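You operate a simulated robot arm through the tools that you are given. There is no shell and no other tool.

The job below is to be done with a simulated robot arm. You get a single attempt, and the scene is never put back.

JOB
Fasten the red trainers' straps and brush the mud off their toes.
Fine: put the brush back. Set down upright: wooden scrubbing brush. What is to be rubbed or washed off counts as gone when no trace of it is left.

Only the result counts: the job must be done as asked and must still hold three seconds after the hand-in. Knocking over, shifting, dropping, spilling or breaking anything else fails it.

ROBOT AND FRAMES
A 7-joint arm with a two-finger gripper, fixed in place. Base frame: the origin is on the floor under the middle of its stand, x ahead of it, y to its left, z up. Readings come in mm, degrees, newtons and seconds.
With the tool pointing down near the work surface it reaches from about 360 to 780 mm from the base axis. Its first joint turns from -143.0 to 143.0 degrees. Payload 2.45 kg.
The tool frame sits at the grasp point between the pads (the TCP): z along the fingers, y along the line on which they close. The tips reach 26 mm beyond it. The gripper opens to 96 mm; its body begins 69 mm behind the TCP.
Orientation is told as [roll, pitch, yaw] about the base's x, y, z axes, in that order, counted from this pose: with the fingers straight down and closing along the base's y, the tool's x points along the base's -x, its y along +y and its z along -z.

CONTROLS
- The arm moves only by the tool play_rows. Its argument "rows" is a list of rows, each an object (a shift or turn left out is 0, a gripper value left out holds the last) with "delta_rot": the turn, a rotation vector about the base's x, y, z in units of 90 degrees (1.0 is 90 degrees), a list of three; "offset": the shift along the base's x, y, z in units of 300 mm (1.0 is 300 mm), a list of three; "claw": the finger opening in m, from 0 to 0.096. In form: [{"delta_rot": [wx, wy, wz], "offset": [dx, dy, dz], "claw": claw}, ...]. A call has 1 to 20 rows; each row is the pose to reach, as a shift and turn from the pose commanded when the call began. A call with a number of a shift or a turn outside -1 to 1 is refused whole. Each row takes 0.2 s and may step no farther than 50 mm and 8.6 degrees from the row before; otherwise, or with a gripper value out of range, the whole call is refused. A pose out of reach is approached as far as the arm can. The call stops where the force on the tool passes 50 N (or 10 N more than at its start, if that is more) or the arm is blocked; 0.2 s more then pass. The fingers move at their own pace (about 50 mm/s each) and stop on an object; they squeeze with about 36 N. The grip force told is the motor's: it shows also when the fingers shut on nothing. Time passes only in rows, and 0.2 s behind the last, so rows that repeat a pose let the fingers close. The reply holds the time, the measured pose of the TCP, the force on the tool along the base axes, the opening and the grip force, in the units named above and with some noise, with the torque about the TCP (base axes, N m) and any sound that the robot's microphone picked up.
- Cameras (640 x 400 px; columns grow to the right, rows downward): "scene" is fixed at [49.1, 648.1, 1044.5]; the picture's right is [-0.51, -0.86, 0.00], its down [-0.53, 0.31, -0.79] and it looks along [0.68, -0.40, -0.61] (base axes); focal length 366 px, centre (320, 200). "wrist" rides on the gripper at [82, 3, -98] in the tool frame; the picture's right is [-0.04, 1.00, 0.00], its down [-0.73, -0.03, -0.68] and it looks along [-0.68, -0.03, 0.73] (tool axes); focal length 256 px, centre (320, 200). There is no depth. A picture from a camera that has moved, and an enlarged one, comes with that camera's place and axes in the base frame and with its lens.
- camera(camera): a new picture of that camera. It takes no simulated time.
- slide_trunk(by): slides the trunk up (or, below 0, down) by that many mm; the arm rides with it, the base frame stays. It gives what a move gives, with no picture.
- zoom(camera, box): a new picture of the part [left, top, right, bottom] of that camera's present view, enlarged. It takes no simulated time.
- finish_job(): hands the job in; it is judged then, once.

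Nothing tells you positions but the pictures and the camera data. Unless the task says otherwise, let go and move clear before handing in.

The tools are called after "Request:" by a JSON object that holds its "name" and its "arguments". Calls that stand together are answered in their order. play_rows: Moves the arm, as the interface text tells. Its arguments: {"type":"object","properties":{"rows":{"type":"array","items":{"type":"object","properties":{"delta_rot":{"type":"array","items":{"type":"number"}},"offset":{"type":"array","items":{"type":"number"}},"claw":{"type":"number"}}}}},"required":["rows"]} The other tools are called the same way: slide_trunk (by) moves the trunk up or down; camera (camera) takes a picture; zoom (camera, box) takes an enlarged picture of a part of a camera's view; finish_job () hands the job in.

At the start:

```text
time_s: 0.0
tcp_pos: [326.6, 433.5, 835.3]
ee_rot: [0.1, 0.0, 0.0]
ft_force: [-0.6, -0.5, 0.2]
torque: [0.0, -0.02, -0.01]
gripper_width: 96.0
grip_force: 0.0
trunk travel left (down, up): [-425.0, 215.0]
```

scene: 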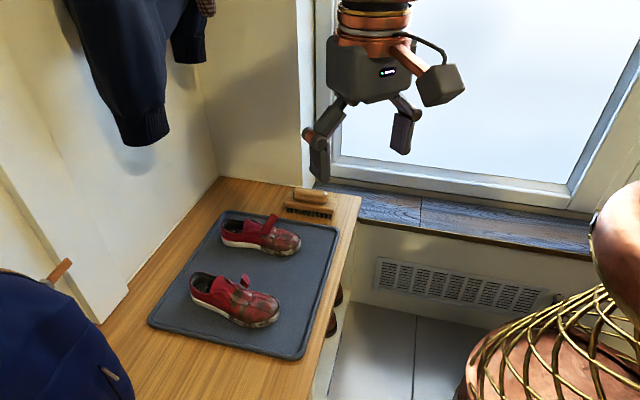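
wrist: 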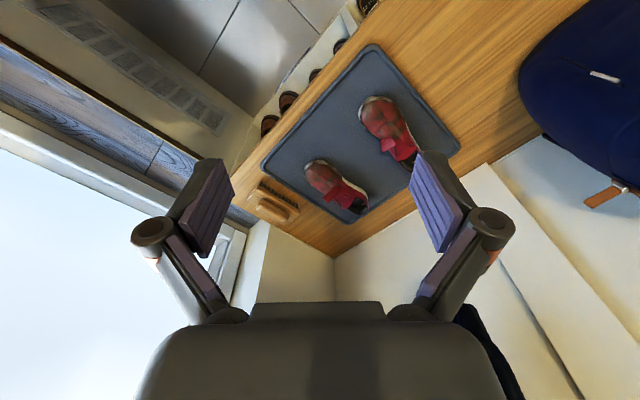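

I see two red trainers on a grey mat on a wooden bench, with a scrubbing brush at the far edge near the window. I'll look closer before moving.

Request:
{"name": "zoom", "arguments": {"camera": "scene", "box": [180, 200, 320, 340]}}

Request:
{"name": "zoom", "arguments": {"camera": "scene", "box": [260, 170, 360, 235]}}

Request:
{"name": "zoom", "arguments": {"camera": "wrist", "box": [240, 60, 480, 240]}}

Request:
{"name": "camera", "arguments": {"camera": "wrist"}}

```text
2.86 times, centred on (250, 270) of scene
camera zoom: at [49.1, 648.1, 1044.5], right [-0.51, -0.86, 0.0], down [-0.53, 0.31, -0.79], along [0.68, -0.4, -0.61], focal length 1046 px, centre (520, 0)
```

zoom: 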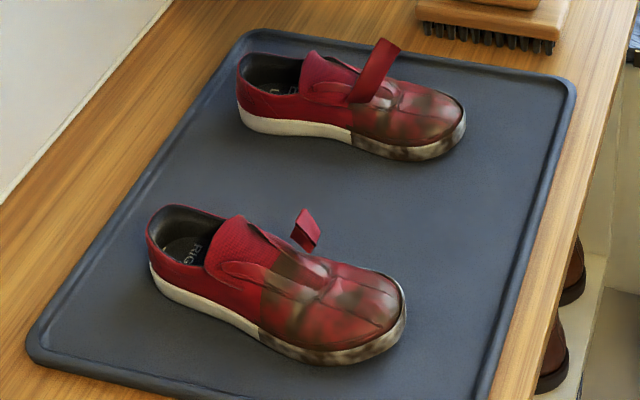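

```text
6.15 times, centred on (310, 202) of scene
camera zoom: at [49.1, 648.1, 1044.5], right [-0.51, -0.86, 0.0], down [-0.53, 0.31, -0.79], along [0.68, -0.4, -0.61], focal length 2252 px, centre (382, 185)
```

zoom: 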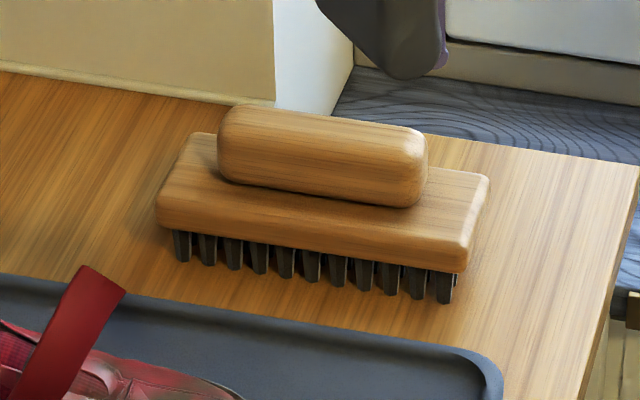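

```text
2.22 times, centred on (360, 150) of wrist
camera zoom: at [245.1, 436.0, 932.5], right [0.04, 1.0, 0.0], down [0.73, -0.03, 0.68], along [0.68, -0.03, -0.73], focal length 569 px, centre (231, 311)
```

zoom: 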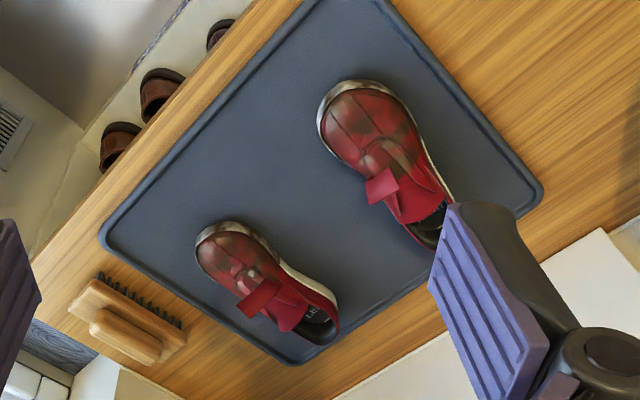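

```text
taken
camera wrist: at [245.1, 436.0, 932.5], right [0.04, 1.0, 0.0], down [0.73, -0.03, 0.68], along [0.68, -0.03, -0.73], focal length 256 px, centre (320, 200)
```

wrist: 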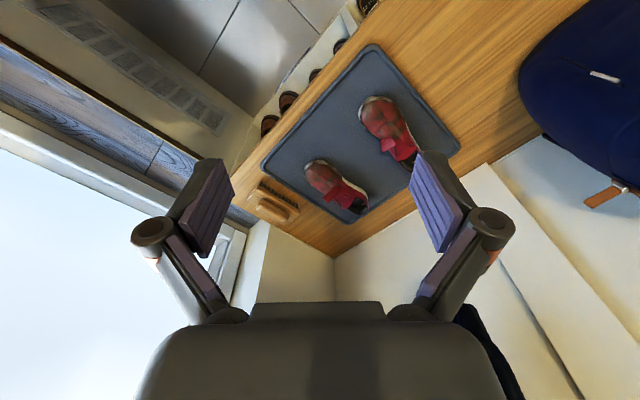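

The bench top seems to be around z ≈ 450, with the shoes' toes pointing towards the robot and their straps standing open; the brush is near (680, 300). I'll move the wrist camera closer for better views.

Request:
{"name": "play_rows", "arguments": {"rows": [{"offset": [0.08, 0.05, -0.1]}, {"offset": [0.16, 0.1, -0.2]}, {"offset": [0.2, 0.15, -0.3]}, {"offset": [0.2, 0.2, -0.4]}, {"offset": [0.2, 0.2, -0.4]}]}}

```text
time_s: 1.2
tcp_pos: [388.4, 492.0, 714.5]
ee_rot: [0.0, 0.0, 0.1]
ft_force: [0.7, -0.8, -1.0]
torque: [-0.02, -0.03, 0.03]
gripper_width: 96.0
grip_force: 0.1
trunk travel left (down, up): [-425.0, 215.0]
```

Request:
{"name": "camera", "arguments": {"camera": "wrist"}}

Request:
{"name": "camera", "arguments": {"camera": "scene"}}

```text
taken
camera wrist: at [306.8, 495.8, 811.9], right [0.04, 1.0, 0.0], down [0.73, -0.03, 0.68], along [0.68, -0.03, -0.73], focal length 256 px, centre (320, 200)
```

wrist: 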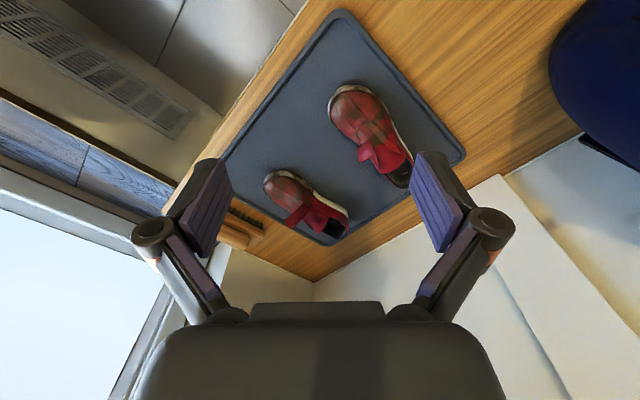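

```text
taken
```

scene: 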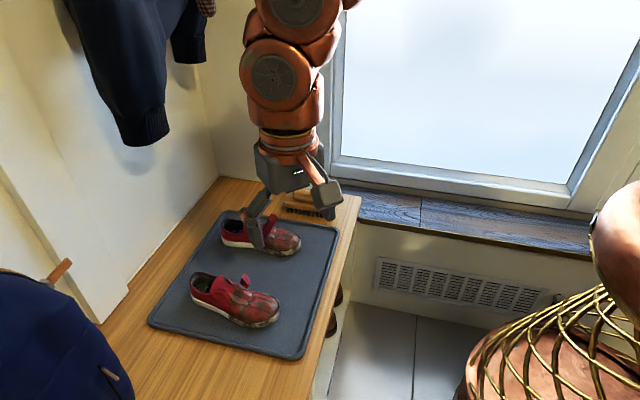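

The wrist view now shows both shoes from above; I'll zoom in on each shoe and on the brush.

Request:
{"name": "zoom", "arguments": {"camera": "wrist", "box": [315, 70, 427, 200]}}

Request:
{"name": "zoom", "arguments": {"camera": "wrist", "box": [210, 150, 360, 260]}}

```text
3.08 times, centred on (371, 135) of wrist
camera zoom: at [306.8, 495.8, 811.9], right [0.04, 1.0, 0.0], down [0.73, -0.03, 0.68], along [0.68, -0.03, -0.73], focal length 788 px, centre (163, 400)
```

zoom: 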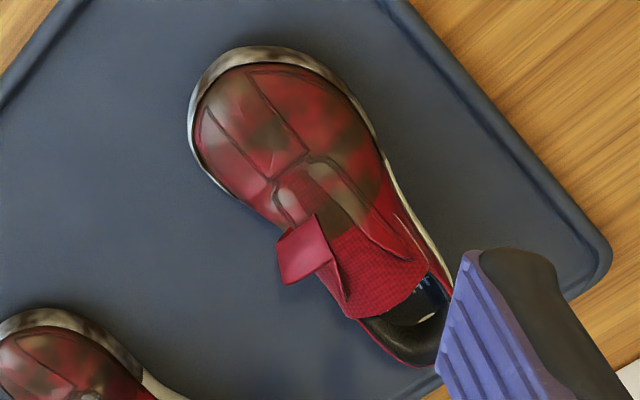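

```text
3.64 times, centred on (285, 205) of wrist
camera zoom: at [306.8, 495.8, 811.9], right [0.04, 1.0, 0.0], down [0.73, -0.03, 0.68], along [0.68, -0.03, -0.73], focal length 931 px, centre (447, 182)
```

zoom: 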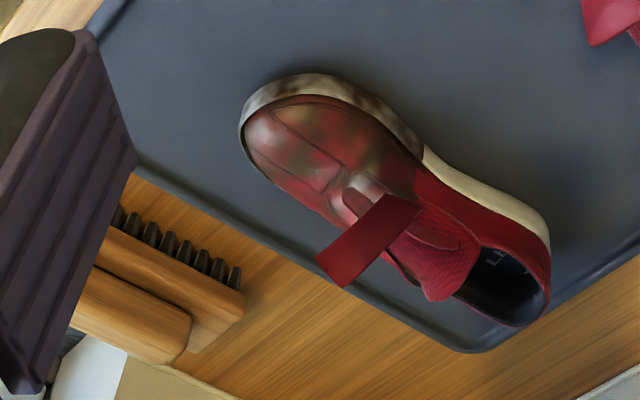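

Each shoe has one loose strap; I need to see exactly where each is hinged, so I'll zoom in tightly from both cameras.

Request:
{"name": "zoom", "arguments": {"camera": "scene", "box": [215, 262, 285, 332]}}

Request:
{"name": "zoom", "arguments": {"camera": "wrist", "box": [345, 110, 417, 190]}}

Request:
{"name": "zoom", "arguments": {"camera": "wrist", "box": [260, 165, 350, 245]}}

```text
5.71 times, centred on (250, 297) of scene
camera zoom: at [49.1, 648.1, 1044.5], right [-0.51, -0.86, 0.0], down [-0.53, 0.31, -0.79], along [0.68, -0.4, -0.61], focal length 2092 px, centre (720, -354)
```

zoom: 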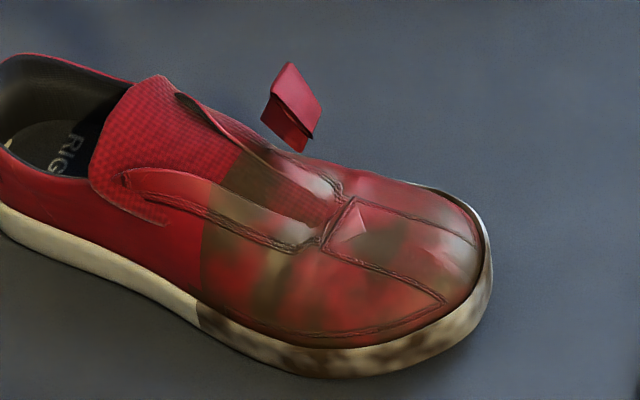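

```text
5.00 times, centred on (381, 150) of wrist
camera zoom: at [306.8, 495.8, 811.9], right [0.04, 1.0, 0.0], down [0.73, -0.03, 0.68], along [0.68, -0.03, -0.73], focal length 1280 px, centre (15, 450)
```

zoom: 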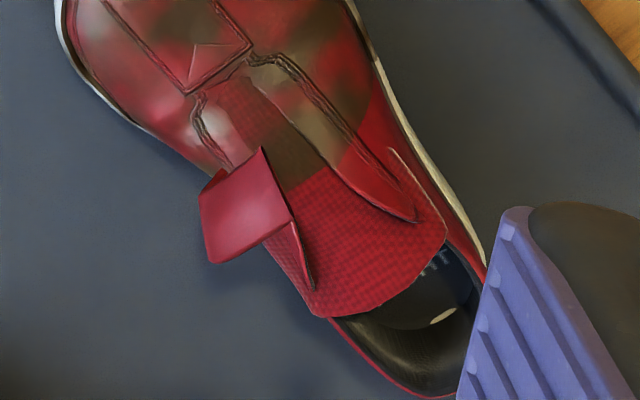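

```text
5.00 times, centred on (305, 205) of wrist
camera zoom: at [306.8, 495.8, 811.9], right [0.04, 1.0, 0.0], down [0.73, -0.03, 0.68], along [0.68, -0.03, -0.73], focal length 1280 px, centre (395, 175)
```

zoom: 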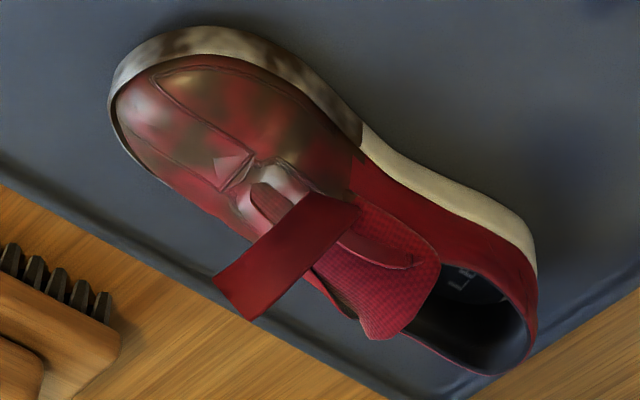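

Shoe A (right shoe, nearer the camera) has its strap hinged on its inner side, sticking up; shoe B (left) likewise towards shoe A. I'll get a closer wrist view of shoe A along its axis with a 45° yaw.

Request:
{"name": "play_rows", "arguments": {"rows": [{"offset": [0.025, 0.003, -0.06], "delta_rot": [0, 0, 0.0833]}, {"offset": [0.05, 0.006, -0.12], "delta_rot": [0, 0, 0.1667]}, {"offset": [0.075, 0.01, -0.18], "delta_rot": [0, 0, 0.25]}, {"offset": [0.1, 0.013, -0.24], "delta_rot": [0, 0, 0.3333]}, {"offset": [0.125, 0.016, -0.3], "delta_rot": [0, 0, 0.4167]}, {"offset": [0.15, 0.02, -0.36], "delta_rot": [0, 0, 0.5]}]}}

Request:
{"name": "camera", "arguments": {"camera": "wrist"}}

Request:
{"name": "camera", "arguments": {"camera": "scene"}}

```text
time_s: 2.6
tcp_pos: [432.6, 499.9, 608.5]
ee_rot: [0.0, -0.1, 45.0]
ft_force: [0.1, 0.9, -0.5]
torque: [0.01, 0.01, 0.01]
gripper_width: 95.9
grip_force: 0.0
trunk travel left (down, up): [-425.0, 215.0]
```

```text
taken
camera wrist: at [372.5, 443.8, 705.3], right [-0.68, 0.73, 0.0], down [0.54, 0.5, 0.68], along [0.5, 0.46, -0.73], focal length 256 px, centre (320, 200)
```

wrist: 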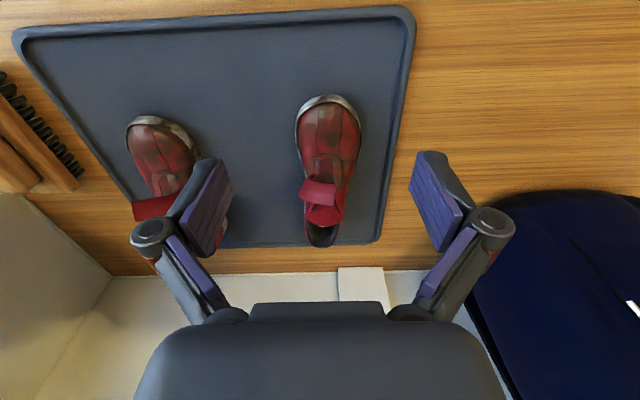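

```text
taken
```

scene: 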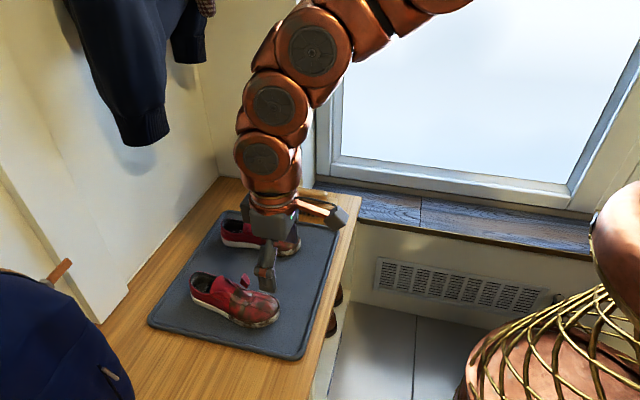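

Now a clear view of shoe A along its axis; zooming in on it.

Request:
{"name": "zoom", "arguments": {"camera": "wrist", "box": [270, 80, 390, 260]}}

Request:
{"name": "zoom", "arguments": {"camera": "wrist", "box": [290, 165, 370, 255]}}

Request:
{"name": "zoom", "arguments": {"camera": "scene", "box": [180, 255, 290, 335]}}

```text
2.22 times, centred on (330, 170) of wrist
camera zoom: at [372.5, 443.8, 705.3], right [-0.68, 0.73, 0.0], down [0.54, 0.5, 0.68], along [0.5, 0.46, -0.73], focal length 569 px, centre (298, 267)
```

zoom: 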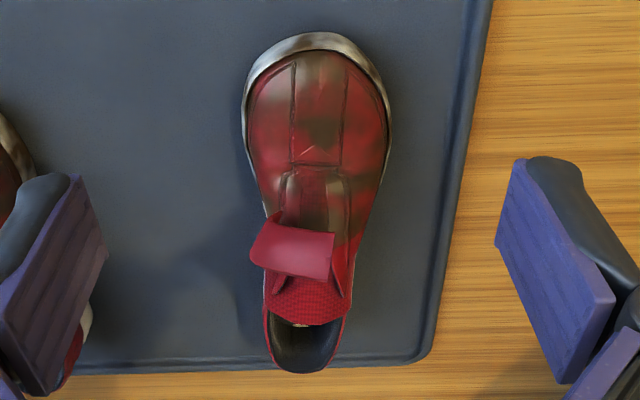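

```text
4.44 times, centred on (330, 210) of wrist
camera zoom: at [372.5, 443.8, 705.3], right [-0.68, 0.73, 0.0], down [0.54, 0.5, 0.68], along [0.5, 0.46, -0.73], focal length 1138 px, centre (276, 156)
```

zoom: 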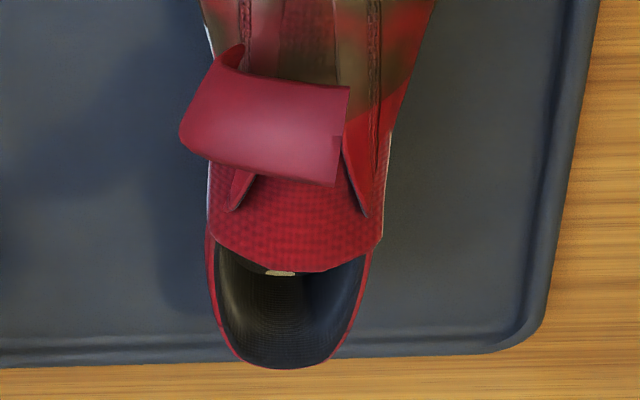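

```text
5.00 times, centred on (235, 295) of scene
camera zoom: at [49.1, 648.1, 1044.5], right [-0.51, -0.86, 0.0], down [-0.53, 0.31, -0.79], along [0.68, -0.4, -0.61], focal length 1830 px, centre (745, -275)
```

zoom: 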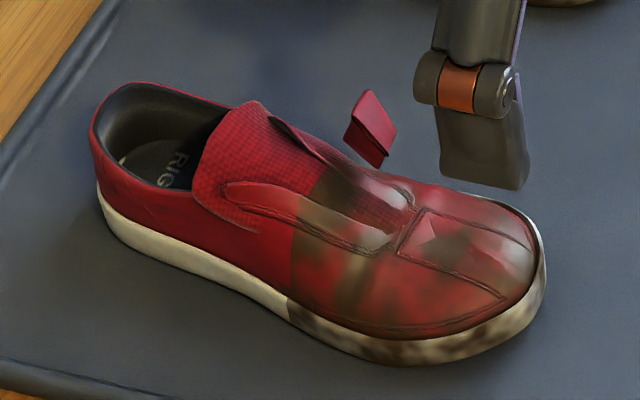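

Shoe A's strap arcs up from its inner side, with the free end hovering over the tongue at about (468, 549, 547). Next I'll look at shoe B from the same relative viewpoint.

Request:
{"name": "play_rows", "arguments": {"rows": [{"offset": [0.08, -0.07, 0.06]}, {"offset": [0.18, -0.16, 0.06]}, {"offset": [0.28, -0.25, 0.06]}, {"offset": [0.37, -0.34, 0.06]}, {"offset": [0.447, -0.41, 0.06]}, {"offset": [0.447, -0.41, 0.06]}]}}

Request:
{"name": "camera", "arguments": {"camera": "wrist"}}

Request:
{"name": "camera", "arguments": {"camera": "scene"}}

Request:
{"name": "zoom", "arguments": {"camera": "wrist", "box": [270, 80, 390, 260]}}

```text
time_s: 4.0
tcp_pos: [565.1, 374.4, 625.6]
ee_rot: [-0.1, -0.1, 45.1]
ft_force: [0.3, 0.2, 0.9]
torque: [-0.01, -0.02, -0.01]
gripper_width: 95.9
grip_force: 0.1
trunk travel left (down, up): [-425.0, 215.0]
```

```text
taken
camera wrist: at [505.7, 320.3, 722.8], right [-0.68, 0.73, 0.0], down [0.54, 0.5, 0.68], along [0.5, 0.46, -0.73], focal length 256 px, centre (320, 200)
```

wrist: 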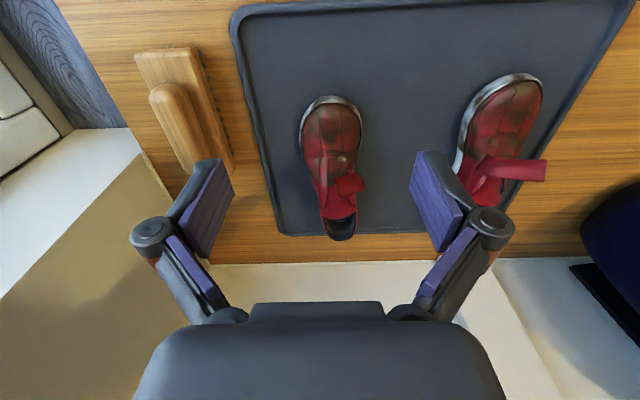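

```text
taken
```

scene: 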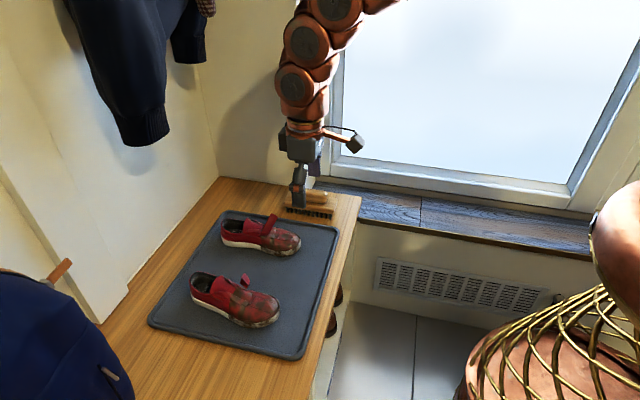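

```text
2.22 times, centred on (330, 170) of wrist
camera zoom: at [505.7, 320.3, 722.8], right [-0.68, 0.73, 0.0], down [0.54, 0.5, 0.68], along [0.5, 0.46, -0.73], focal length 569 px, centre (298, 267)
```

zoom: 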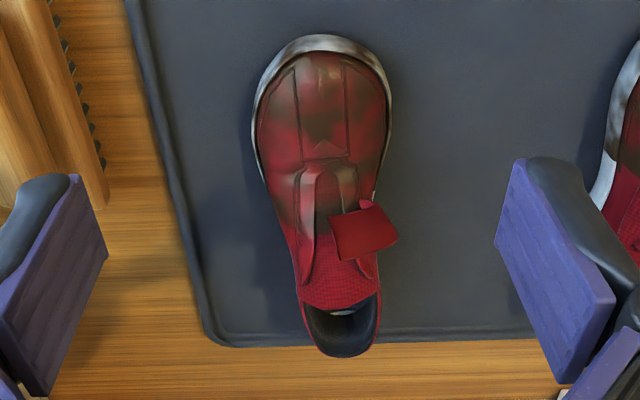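

Shoe B's strap is the mirror of A's, hinged on its inner (right in this view) side, arching up. I'll zoom further on strap B and on the brush.

Request:
{"name": "zoom", "arguments": {"camera": "wrist", "box": [300, 150, 380, 245]}}

Request:
{"name": "zoom", "arguments": {"camera": "wrist", "box": [120, 35, 250, 185]}}

Request:
{"name": "zoom", "arguments": {"camera": "scene", "box": [210, 175, 360, 265]}}

Request:
{"name": "zoom", "arguments": {"camera": "wrist", "box": [440, 60, 560, 220]}}

```text
4.21 times, centred on (340, 198) of wrist
camera zoom: at [505.7, 320.3, 722.8], right [-0.68, 0.73, 0.0], down [0.54, 0.5, 0.68], along [0.5, 0.46, -0.73], focal length 1078 px, centre (236, 210)
```

zoom: 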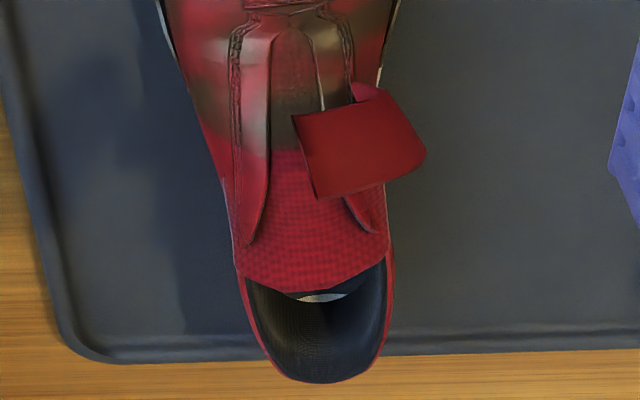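

```text
2.67 times, centred on (185, 110) of wrist
camera zoom: at [505.7, 320.3, 722.8], right [-0.68, 0.73, 0.0], down [0.54, 0.5, 0.68], along [0.5, 0.46, -0.73], focal length 683 px, centre (680, 440)
```

zoom: 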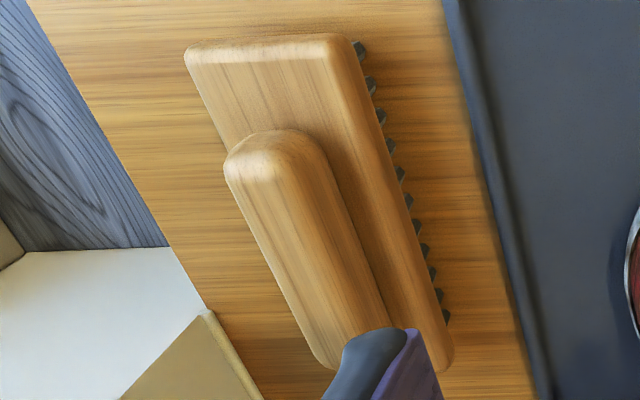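

```text
4.27 times, centred on (285, 220) of scene
camera zoom: at [49.1, 648.1, 1044.5], right [-0.51, -0.86, 0.0], down [-0.53, 0.31, -0.79], along [0.68, -0.4, -0.61], focal length 1562 px, centre (469, 115)
```

zoom: 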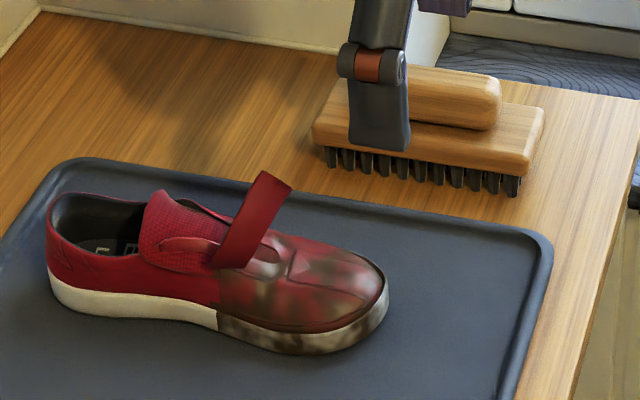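

```text
2.50 times, centred on (500, 140) of wrist
camera zoom: at [505.7, 320.3, 722.8], right [-0.68, 0.73, 0.0], down [0.54, 0.5, 0.68], along [0.5, 0.46, -0.73], focal length 640 px, centre (-130, 350)
```

zoom: 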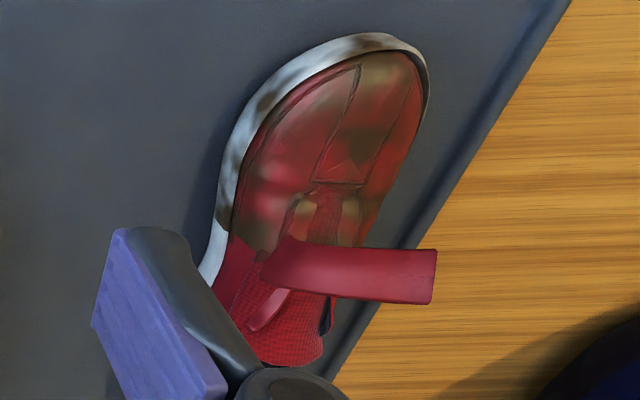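

Both strap free ends float about 25 mm above the instep: A's at roughly (468, 549, 547) and B's at (603, 429, 549), both hinged on the inner sides. I'll close the gripper, tilt it about 20° and hover above strap A.

Request:
{"name": "play_rows", "arguments": {"rows": [{"offset": [-0.05, 0.08, 0.02], "delta_rot": [0.026, -0.026, 0], "claw": 0.0}, {"offset": [-0.13, 0.2, 0.02], "delta_rot": [0.052, -0.052, 0], "claw": 0.0}, {"offset": [-0.22, 0.33, 0.02], "delta_rot": [0.079, -0.079, 0], "claw": 0.0}, {"offset": [-0.3, 0.45, 0.0], "delta_rot": [0.105, -0.105, 0], "claw": 0.0}, {"offset": [-0.334, 0.51, 0.0], "delta_rot": [0.131, -0.131, 0], "claw": 0.0}, {"offset": [-0.334, 0.51, 0.0], "delta_rot": [0.157, -0.157, 0], "claw": 0.0}, {"offset": [-0.334, 0.51, 0.0], "delta_rot": [0.157, -0.157, 0], "claw": 0.0}]}}

Request:
{"name": "camera", "arguments": {"camera": "wrist"}}

Request:
{"name": "zoom", "arguments": {"camera": "scene", "box": [180, 215, 300, 335]}}

```text
time_s: 5.6
tcp_pos: [467.0, 527.1, 625.6]
ee_rot: [0.0, -20.1, 45.0]
ft_force: [-0.5, 0.7, 0.1]
torque: [0.02, -0.01, 0.03]
gripper_width: 0.0
grip_force: 28.3
trunk travel left (down, up): [-425.0, 215.0]
```

```text
taken
camera wrist: at [385.6, 452.7, 688.8], right [-0.68, 0.73, 0.01], down [0.34, 0.3, 0.89], along [0.65, 0.61, -0.46], focal length 256 px, centre (320, 200)
```

wrist: 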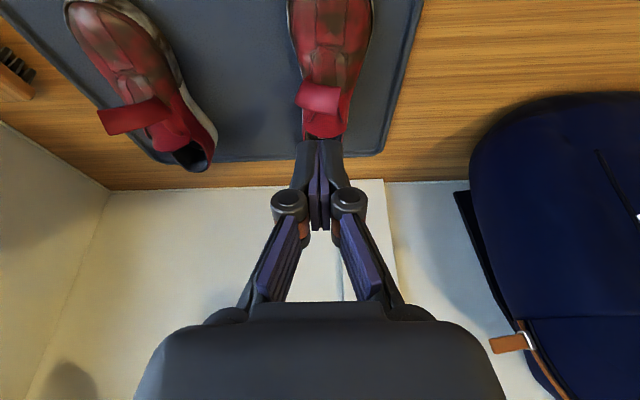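

```text
3.33 times, centred on (240, 275) of scene
camera zoom: at [49.1, 648.1, 1044.5], right [-0.51, -0.86, 0.0], down [-0.53, 0.31, -0.79], along [0.68, -0.4, -0.61], focal length 1220 px, centre (587, -50)
```

zoom: 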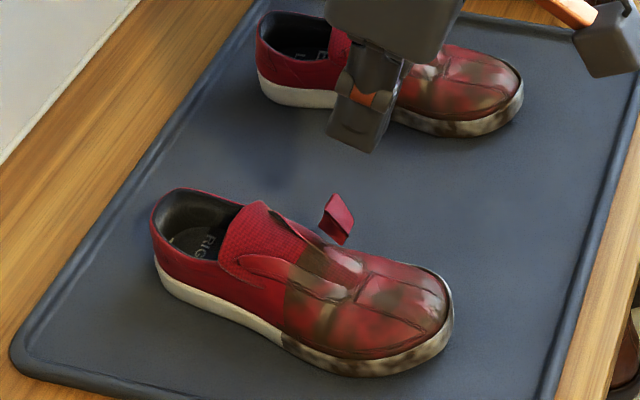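

The closed fingers hover above strap A. One zoom to check the alignment of fingertips and strap before going down.

Request:
{"name": "zoom", "arguments": {"camera": "wrist", "box": [270, 60, 370, 160]}}

```text
4.00 times, centred on (320, 110) of wrist
camera zoom: at [385.6, 452.7, 688.8], right [-0.68, 0.73, 0.01], down [0.34, 0.3, 0.89], along [0.65, 0.61, -0.46], focal length 1024 px, centre (320, 560)
```

zoom: 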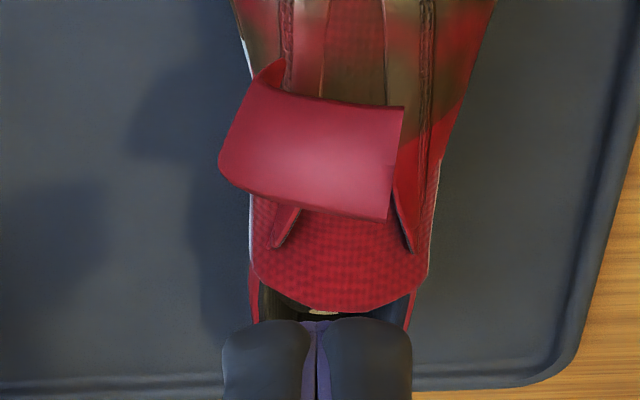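

Alignment matches my estimates: the fingertips are just above and slightly inboard of the strap's free end. Descending now in small steps until touching the strap.

Request:
{"name": "play_rows", "arguments": {"rows": [{"offset": [0.0, 0.007, -0.043]}, {"offset": [0.001, 0.014, -0.087]}, {"offset": [0.001, 0.019, -0.112]}, {"offset": [0.001, 0.024, -0.137]}, {"offset": [0.002, 0.028, -0.153]}, {"offset": [0.002, 0.033, -0.17]}]}}

Request:
{"name": "camera", "arguments": {"camera": "wrist"}}

Request:
{"name": "zoom", "arguments": {"camera": "scene", "box": [190, 235, 290, 335]}}

```text
time_s: 7.0
tcp_pos: [465.1, 537.4, 574.7]
ee_rot: [0.0, -20.1, 45.1]
ft_force: [0.5, -0.5, -0.4]
torque: [-0.03, 0.0, -0.02]
gripper_width: 0.1
grip_force: 28.5
trunk travel left (down, up): [-425.0, 215.0]
```

```text
taken
camera wrist: at [385.2, 462.7, 637.6], right [-0.68, 0.73, 0.01], down [0.34, 0.3, 0.89], along [0.65, 0.61, -0.46], focal length 256 px, centre (320, 200)
```

wrist: 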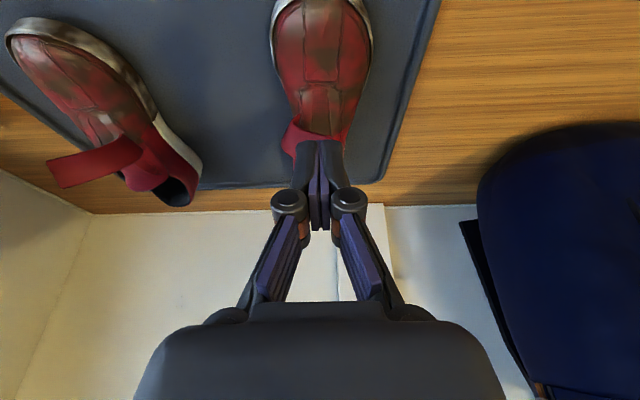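

```text
4.00 times, centred on (240, 285) of scene
camera zoom: at [49.1, 648.1, 1044.5], right [-0.51, -0.86, 0.0], down [-0.53, 0.31, -0.79], along [0.68, -0.4, -0.61], focal length 1464 px, centre (640, -140)
```

zoom: 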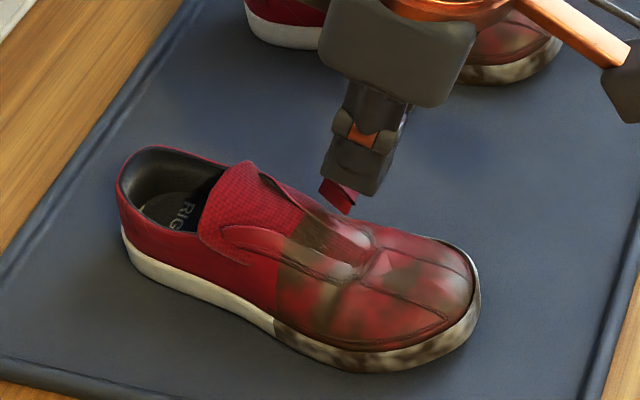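

The fingertips are at the strap's free end with no force yet. I continue down and outward along the strap's arc.

Request:
{"name": "play_rows", "arguments": {"rows": [{"offset": [0.001, 0.008, -0.013]}, {"offset": [0.003, 0.016, -0.027]}, {"offset": [0.004, 0.025, -0.038]}, {"offset": [0.006, 0.033, -0.05]}]}}

Request:
{"name": "zoom", "arguments": {"camera": "scene", "box": [190, 235, 290, 335]}}

Request:
{"name": "zoom", "arguments": {"camera": "wrist", "box": [260, 60, 380, 180]}}

```text
time_s: 8.0
tcp_pos: [468.6, 547.2, 558.8]
ee_rot: [-0.2, -19.8, 45.0]
ft_force: [0.1, 0.1, 0.5]
torque: [0.01, 0.01, 0.0]
gripper_width: 0.0
grip_force: 28.8
trunk travel left (down, up): [-425.0, 215.0]
```

```text
4.00 times, centred on (240, 285) of scene
camera zoom: at [49.1, 648.1, 1044.5], right [-0.51, -0.86, 0.0], down [-0.53, 0.31, -0.79], along [0.68, -0.4, -0.61], focal length 1464 px, centre (640, -140)
```

zoom: 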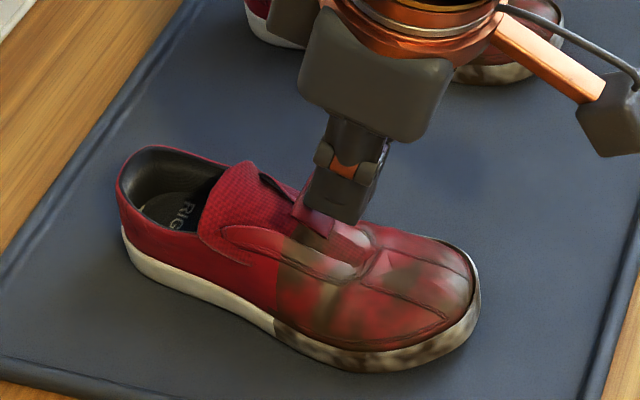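

```text
3.33 times, centred on (320, 120) of wrist
camera zoom: at [387.9, 471.9, 621.5], right [-0.68, 0.73, 0.01], down [0.35, 0.3, 0.89], along [0.65, 0.61, -0.46], focal length 853 px, centre (320, 467)
```

zoom: 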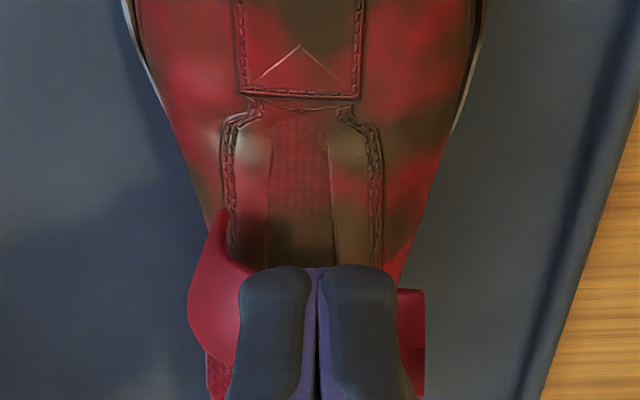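

The strap follows the fingers down with little resistance. Continuing to press towards the instep.

Request:
{"name": "play_rows", "arguments": {"rows": [{"offset": [0.004, 0.008, -0.012]}, {"offset": [0.008, 0.016, -0.023]}, {"offset": [0.012, 0.024, -0.035]}, {"offset": [0.016, 0.032, -0.047]}]}}

Request:
{"name": "zoom", "arguments": {"camera": "scene", "box": [190, 235, 290, 335]}}

Request:
{"name": "zoom", "arguments": {"camera": "wrist", "box": [260, 60, 380, 180]}}

```text
time_s: 9.0
tcp_pos: [472.5, 557.4, 545.5]
ee_rot: [0.0, -19.9, 45.2]
ft_force: [0.1, -1.4, 0.1]
torque: [0.02, 0.0, 0.02]
gripper_width: 0.0
grip_force: 28.4
trunk travel left (down, up): [-425.0, 215.0]
```

```text
4.00 times, centred on (240, 285) of scene
camera zoom: at [49.1, 648.1, 1044.5], right [-0.51, -0.86, 0.0], down [-0.53, 0.31, -0.79], along [0.68, -0.4, -0.61], focal length 1464 px, centre (640, -140)
```

zoom: 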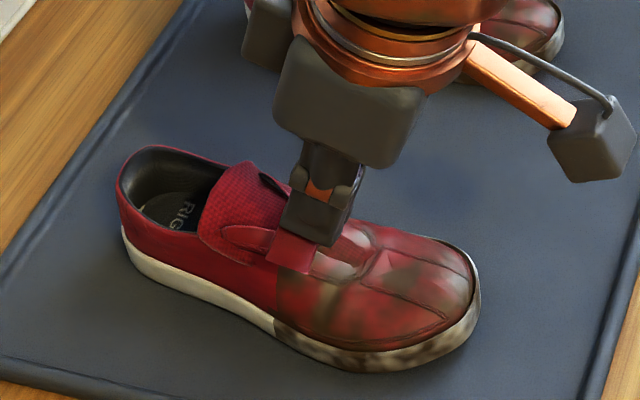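

```text
3.33 times, centred on (320, 120) of wrist
camera zoom: at [392.1, 482.5, 608.7], right [-0.68, 0.73, 0.01], down [0.34, 0.3, 0.89], along [0.65, 0.61, -0.46], focal length 853 px, centre (320, 467)
```

zoom: 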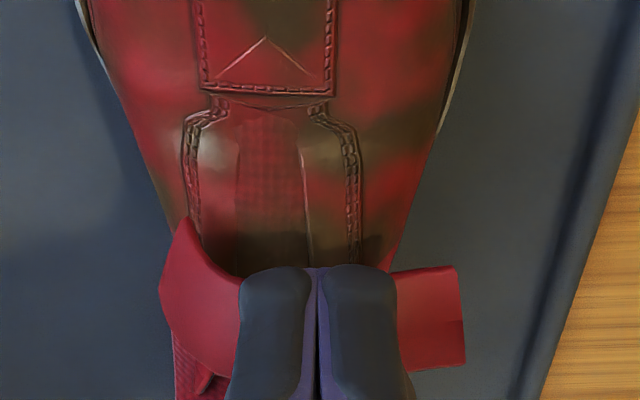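

Strap A is nearly flat across the instep now. I'll press down in 2 mm steps, watching the force.

Request:
{"name": "play_rows", "arguments": {"rows": [{"offset": [0.0, 0.004, -0.007]}, {"offset": [0.0, 0.008, -0.013]}, {"offset": [0.0, 0.01, -0.02]}]}}

Request:
{"name": "zoom", "arguments": {"camera": "scene", "box": [190, 235, 290, 335]}}

```text
time_s: 9.8
tcp_pos: [472.8, 560.5, 539.7]
ee_rot: [0.0, -19.8, 45.0]
ft_force: [-0.4, 0.4, -0.3]
torque: [0.02, -0.01, 0.03]
gripper_width: 0.0
grip_force: 28.4
trunk travel left (down, up): [-425.0, 215.0]
```

```text
4.00 times, centred on (240, 285) of scene
camera zoom: at [49.1, 648.1, 1044.5], right [-0.51, -0.86, 0.0], down [-0.53, 0.31, -0.79], along [0.68, -0.4, -0.61], focal length 1464 px, centre (640, -140)
```

zoom: 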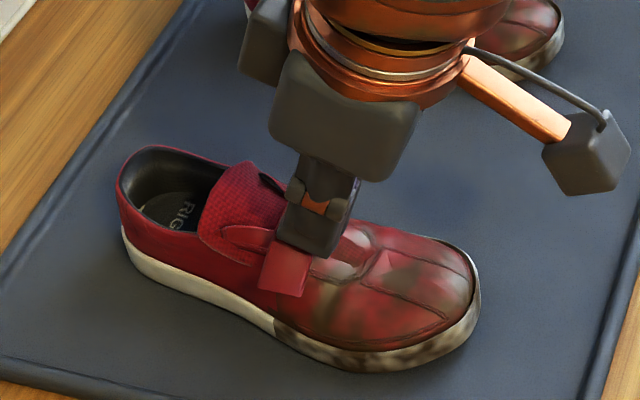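

The strap drapes onto the outer side now, still with no force. Pressing a little further.

Request:
{"name": "play_rows", "arguments": {"rows": [{"offset": [0.0, 0.003, -0.007]}, {"offset": [0.0, 0.006, -0.013]}, {"offset": [0.0, 0.006, -0.02]}]}}

Request:
{"name": "zoom", "arguments": {"camera": "scene", "box": [190, 235, 290, 335]}}

Request:
{"name": "zoom", "arguments": {"camera": "wrist", "box": [260, 60, 380, 180]}}

```text
time_s: 10.6
tcp_pos: [472.1, 562.3, 533.8]
ee_rot: [0.0, -20.0, 45.0]
ft_force: [-0.8, 0.2, -0.2]
torque: [0.0, 0.02, 0.0]
gripper_width: 0.0
grip_force: 28.2
trunk travel left (down, up): [-425.0, 215.0]
```

```text
4.00 times, centred on (240, 285) of scene
camera zoom: at [49.1, 648.1, 1044.5], right [-0.51, -0.86, 0.0], down [-0.53, 0.31, -0.79], along [0.68, -0.4, -0.61], focal length 1464 px, centre (640, -140)
```

zoom: 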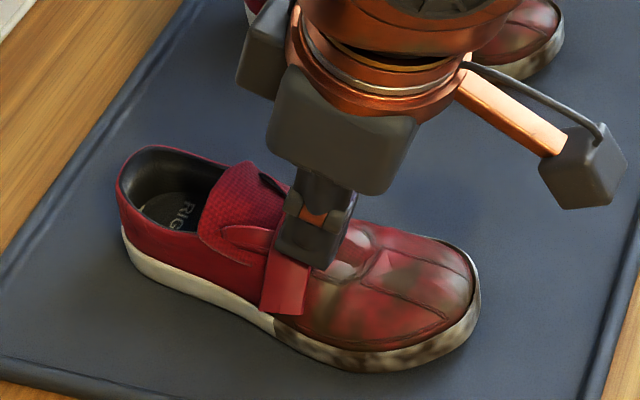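

```text
3.33 times, centred on (320, 120) of wrist
camera zoom: at [391.7, 487.1, 596.2], right [-0.68, 0.73, 0.01], down [0.34, 0.3, 0.89], along [0.65, 0.61, -0.46], focal length 853 px, centre (320, 467)
```

zoom: 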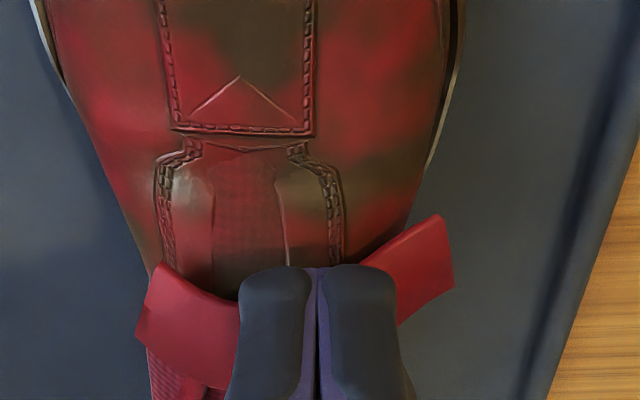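

Still no contact force; the strap is bending down over the outer side. I'll keep pressing.

Request:
{"name": "play_rows", "arguments": {"rows": [{"offset": [0.002, 0.002, -0.007]}, {"offset": [0.004, 0.004, -0.013]}, {"offset": [0.006, 0.006, -0.02]}]}}

Request:
{"name": "zoom", "arguments": {"camera": "scene", "box": [190, 235, 290, 335]}}

Request:
{"name": "zoom", "arguments": {"camera": "wrist", "box": [260, 60, 380, 180]}}

```text
time_s: 11.4
tcp_pos: [475.4, 564.2, 528.8]
ee_rot: [0.0, -20.1, 45.0]
ft_force: [-9.5, -18.1, 27.0]
torque: [-0.23, -0.17, -0.16]
gripper_width: 0.0
grip_force: 28.2
trunk travel left (down, up): [-425.0, 215.0]
```

```text
4.00 times, centred on (240, 285) of scene
camera zoom: at [49.1, 648.1, 1044.5], right [-0.51, -0.86, 0.0], down [-0.53, 0.31, -0.79], along [0.68, -0.4, -0.61], focal length 1464 px, centre (640, -140)
```

zoom: 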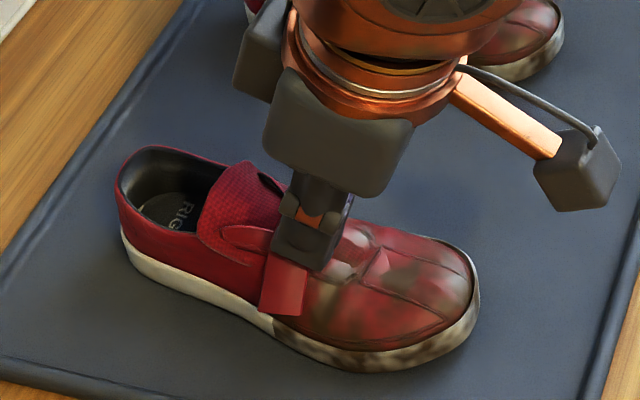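

```text
3.33 times, centred on (320, 120) of wrist
camera zoom: at [394.2, 488.2, 593.0], right [-0.68, 0.73, 0.01], down [0.34, 0.3, 0.89], along [0.65, 0.61, -0.46], focal length 853 px, centre (320, 467)
```

zoom: 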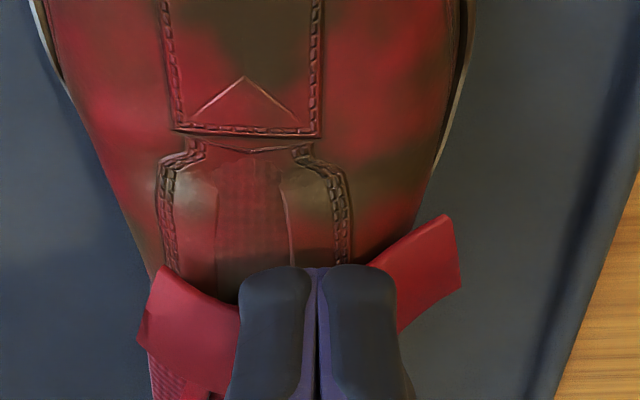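

Contact: about 27 N downwards with some sideways push. I'll back off upward and check whether the strap stays down.

Request:
{"name": "play_rows", "arguments": {"rows": [{"offset": [-0.005, -0.005, 0.007]}, {"offset": [-0.01, -0.01, 0.03]}, {"offset": [-0.02, -0.02, 0.1]}, {"offset": [-0.03, -0.04, 0.2]}, {"offset": [-0.03, -0.08, 0.3]}, {"offset": [-0.03, -0.08, 0.3]}]}}

Request:
{"name": "zoom", "arguments": {"camera": "scene", "box": [190, 235, 290, 335]}}

Request:
{"name": "zoom", "arguments": {"camera": "wrist", "box": [260, 40, 380, 160]}}

```text
time_s: 12.8
tcp_pos: [465.6, 541.1, 616.7]
ee_rot: [0.0, -19.9, 45.1]
ft_force: [0.4, 0.1, -0.1]
torque: [0.01, 0.02, -0.01]
gripper_width: 0.0
grip_force: 28.4
trunk travel left (down, up): [-425.0, 215.0]
```

```text
4.00 times, centred on (240, 285) of scene
camera zoom: at [49.1, 648.1, 1044.5], right [-0.51, -0.86, 0.0], down [-0.53, 0.31, -0.79], along [0.68, -0.4, -0.61], focal length 1464 px, centre (640, -140)
```

zoom: 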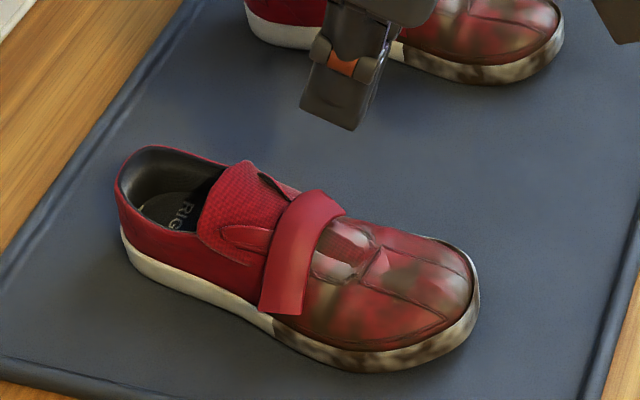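

```text
3.33 times, centred on (320, 100) of wrist
camera zoom: at [385.5, 465.5, 680.3], right [-0.68, 0.73, 0.01], down [0.34, 0.3, 0.89], along [0.65, 0.61, -0.46], focal length 853 px, centre (320, 533)
```

zoom: 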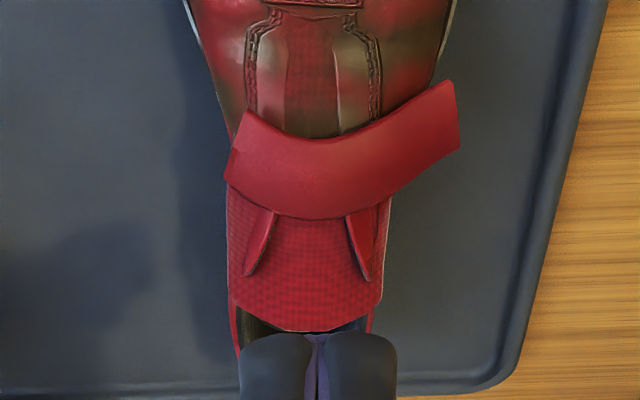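

Strap A stays down across the instep. I'll check from a lower frontal view whether its outer end really lies on the shoe.

Request:
{"name": "play_rows", "arguments": {"rows": [{"offset": [-0.08, -0.08, 0.0]}, {"offset": [-0.16, -0.16, -0.05]}, {"offset": [-0.2, -0.2, -0.15]}, {"offset": [-0.21, -0.21, -0.25]}, {"offset": [-0.21, -0.21, -0.25]}]}}

Request:
{"name": "camera", "arguments": {"camera": "wrist"}}

Request:
{"name": "zoom", "arguments": {"camera": "wrist", "box": [260, 40, 380, 160]}}

Request:
{"name": "zoom", "arguments": {"camera": "scene", "box": [225, 270, 275, 320]}}

```text
time_s: 14.0
tcp_pos: [402.0, 476.3, 542.0]
ee_rot: [0.1, -20.0, 45.1]
ft_force: [-0.3, -0.9, 0.9]
torque: [0.02, 0.03, 0.0]
gripper_width: 0.0
grip_force: 27.8
trunk travel left (down, up): [-425.0, 215.0]
```

```text
taken
camera wrist: at [322.0, 400.6, 605.6], right [-0.68, 0.73, 0.01], down [0.34, 0.3, 0.89], along [0.65, 0.61, -0.46], focal length 256 px, centre (320, 200)
```

wrist: 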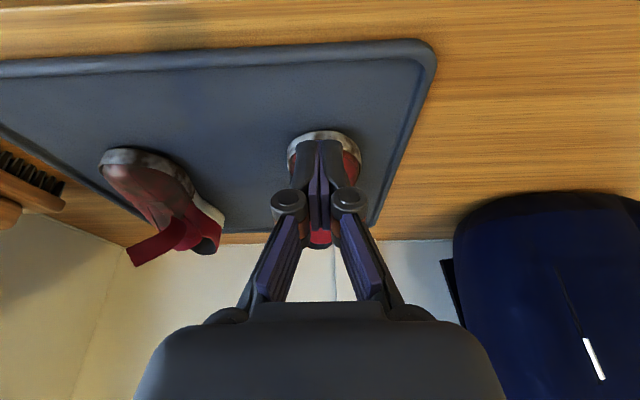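

```text
3.33 times, centred on (320, 100) of wrist
camera zoom: at [322.0, 400.6, 605.6], right [-0.68, 0.73, 0.01], down [0.34, 0.3, 0.89], along [0.65, 0.61, -0.46], focal length 853 px, centre (320, 533)
```

zoom: 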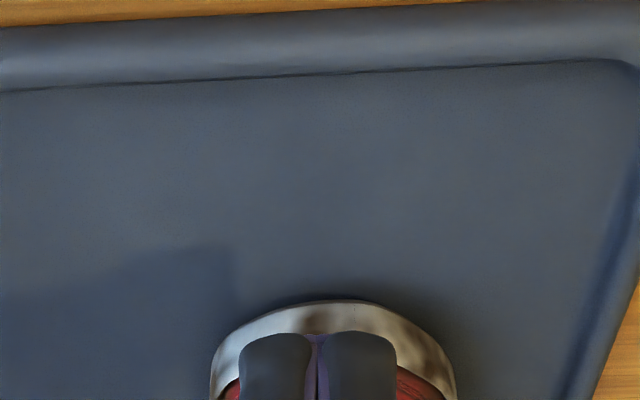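

```text
8.00 times, centred on (250, 295) of scene
camera zoom: at [49.1, 648.1, 1044.5], right [-0.51, -0.86, 0.0], down [-0.53, 0.31, -0.79], along [0.68, -0.4, -0.61], focal length 2928 px, centre (880, -560)
```

zoom: 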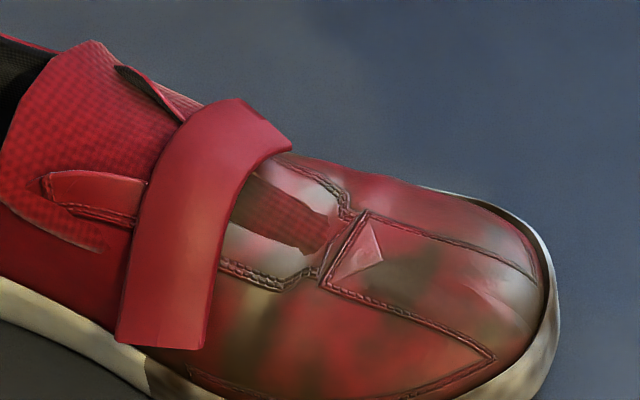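

Scene view shows strap A lying over the instep. Next I'll go hover above the brush (about (675, 305), long axis ~46°) with the gripper upright and partly open, to align for grasping.

Request:
{"name": "play_rows", "arguments": {"rows": [{"offset": [0.02, -0.01, 0.15], "delta_rot": [-0.05, 0.05, 0], "claw": 0.05}, {"offset": [0.09, -0.06, 0.27], "delta_rot": [-0.1, 0.1, 0], "claw": 0.05}, {"offset": [0.21, -0.14, 0.32], "delta_rot": [-0.157, 0.157, 0], "claw": 0.05}, {"offset": [0.34, -0.22, 0.32], "delta_rot": [-0.157, 0.157, 0]}, {"offset": [0.47, -0.3, 0.32], "delta_rot": [-0.157, 0.157, 0]}, {"offset": [0.6, -0.385, 0.32], "delta_rot": [-0.157, 0.157, 0]}, {"offset": [0.73, -0.465, 0.32], "delta_rot": [-0.157, 0.157, 0]}, {"offset": [0.85, -0.54, 0.28], "delta_rot": [-0.157, 0.157, 0]}, {"offset": [0.88, -0.56, 0.25], "delta_rot": [-0.157, 0.157, 0]}, {"offset": [0.88, -0.56, 0.25], "delta_rot": [-0.157, 0.157, 0]}]}}

Request:
{"name": "camera", "arguments": {"camera": "wrist"}}

Request:
{"name": "camera", "arguments": {"camera": "scene"}}

```text
time_s: 16.2
tcp_pos: [667.0, 310.4, 617.4]
ee_rot: [0.0, -0.1, 45.0]
ft_force: [-0.3, 0.0, 0.9]
torque: [0.01, 0.0, 0.02]
gripper_width: 50.1
grip_force: 0.0
trunk travel left (down, up): [-425.0, 215.0]
```

```text
taken
camera wrist: at [606.6, 255.7, 715.0], right [-0.68, 0.73, 0.0], down [0.54, 0.5, 0.68], along [0.5, 0.46, -0.73], focal length 256 px, centre (320, 200)
```

wrist: 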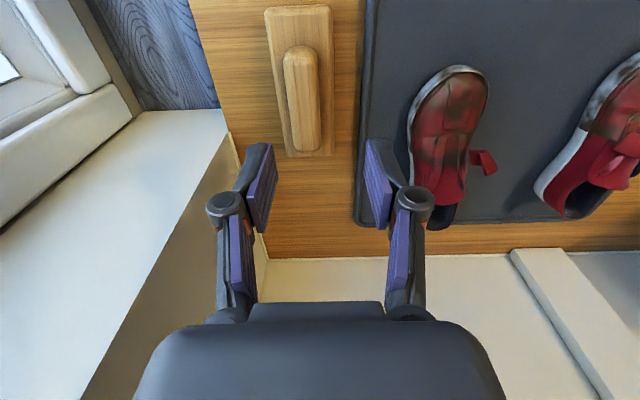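

```text
taken
```

scene: 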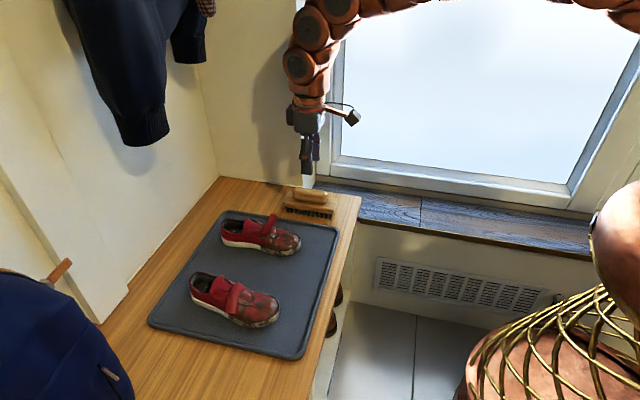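

The brush is in clear view; I'll zoom to fix its exact position and axis.

Request:
{"name": "zoom", "arguments": {"camera": "wrist", "box": [245, 0, 355, 165]}}

Request:
{"name": "zoom", "arguments": {"camera": "scene", "box": [270, 170, 350, 230]}}

Request:
{"name": "zoom", "arguments": {"camera": "wrist", "box": [390, 50, 510, 240]}}

```text
2.42 times, centred on (300, 82) of wrist
camera zoom: at [606.6, 255.7, 715.0], right [-0.68, 0.73, 0.0], down [0.54, 0.5, 0.68], along [0.5, 0.46, -0.73], focal length 621 px, centre (368, 485)
```

zoom: 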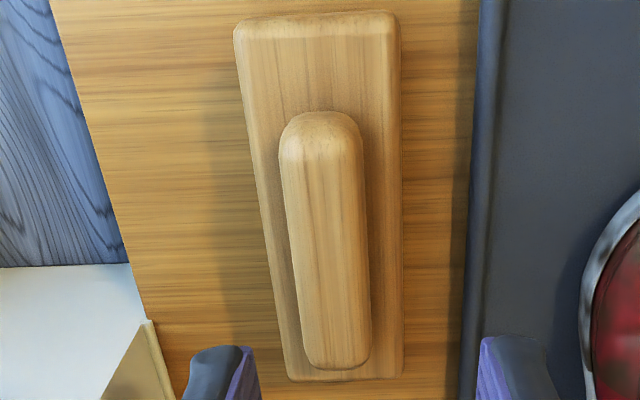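

```text
6.67 times, centred on (310, 200) of scene
camera zoom: at [49.1, 648.1, 1044.5], right [-0.51, -0.86, 0.0], down [-0.53, 0.31, -0.79], along [0.68, -0.4, -0.61], focal length 2440 px, centre (387, 200)
```

zoom: 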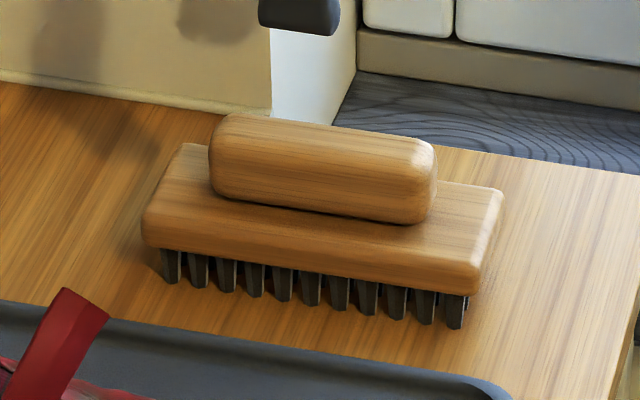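

```text
2.11 times, centred on (450, 145) of wrist
camera zoom: at [606.6, 255.7, 715.0], right [-0.68, 0.73, 0.0], down [0.54, 0.5, 0.68], along [0.5, 0.46, -0.73], focal length 539 px, centre (46, 316)
```

zoom: 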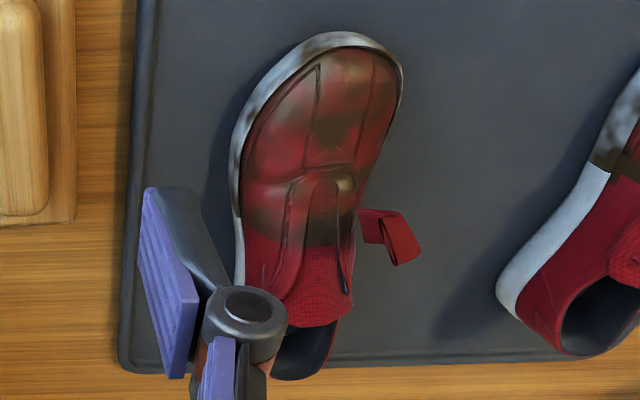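

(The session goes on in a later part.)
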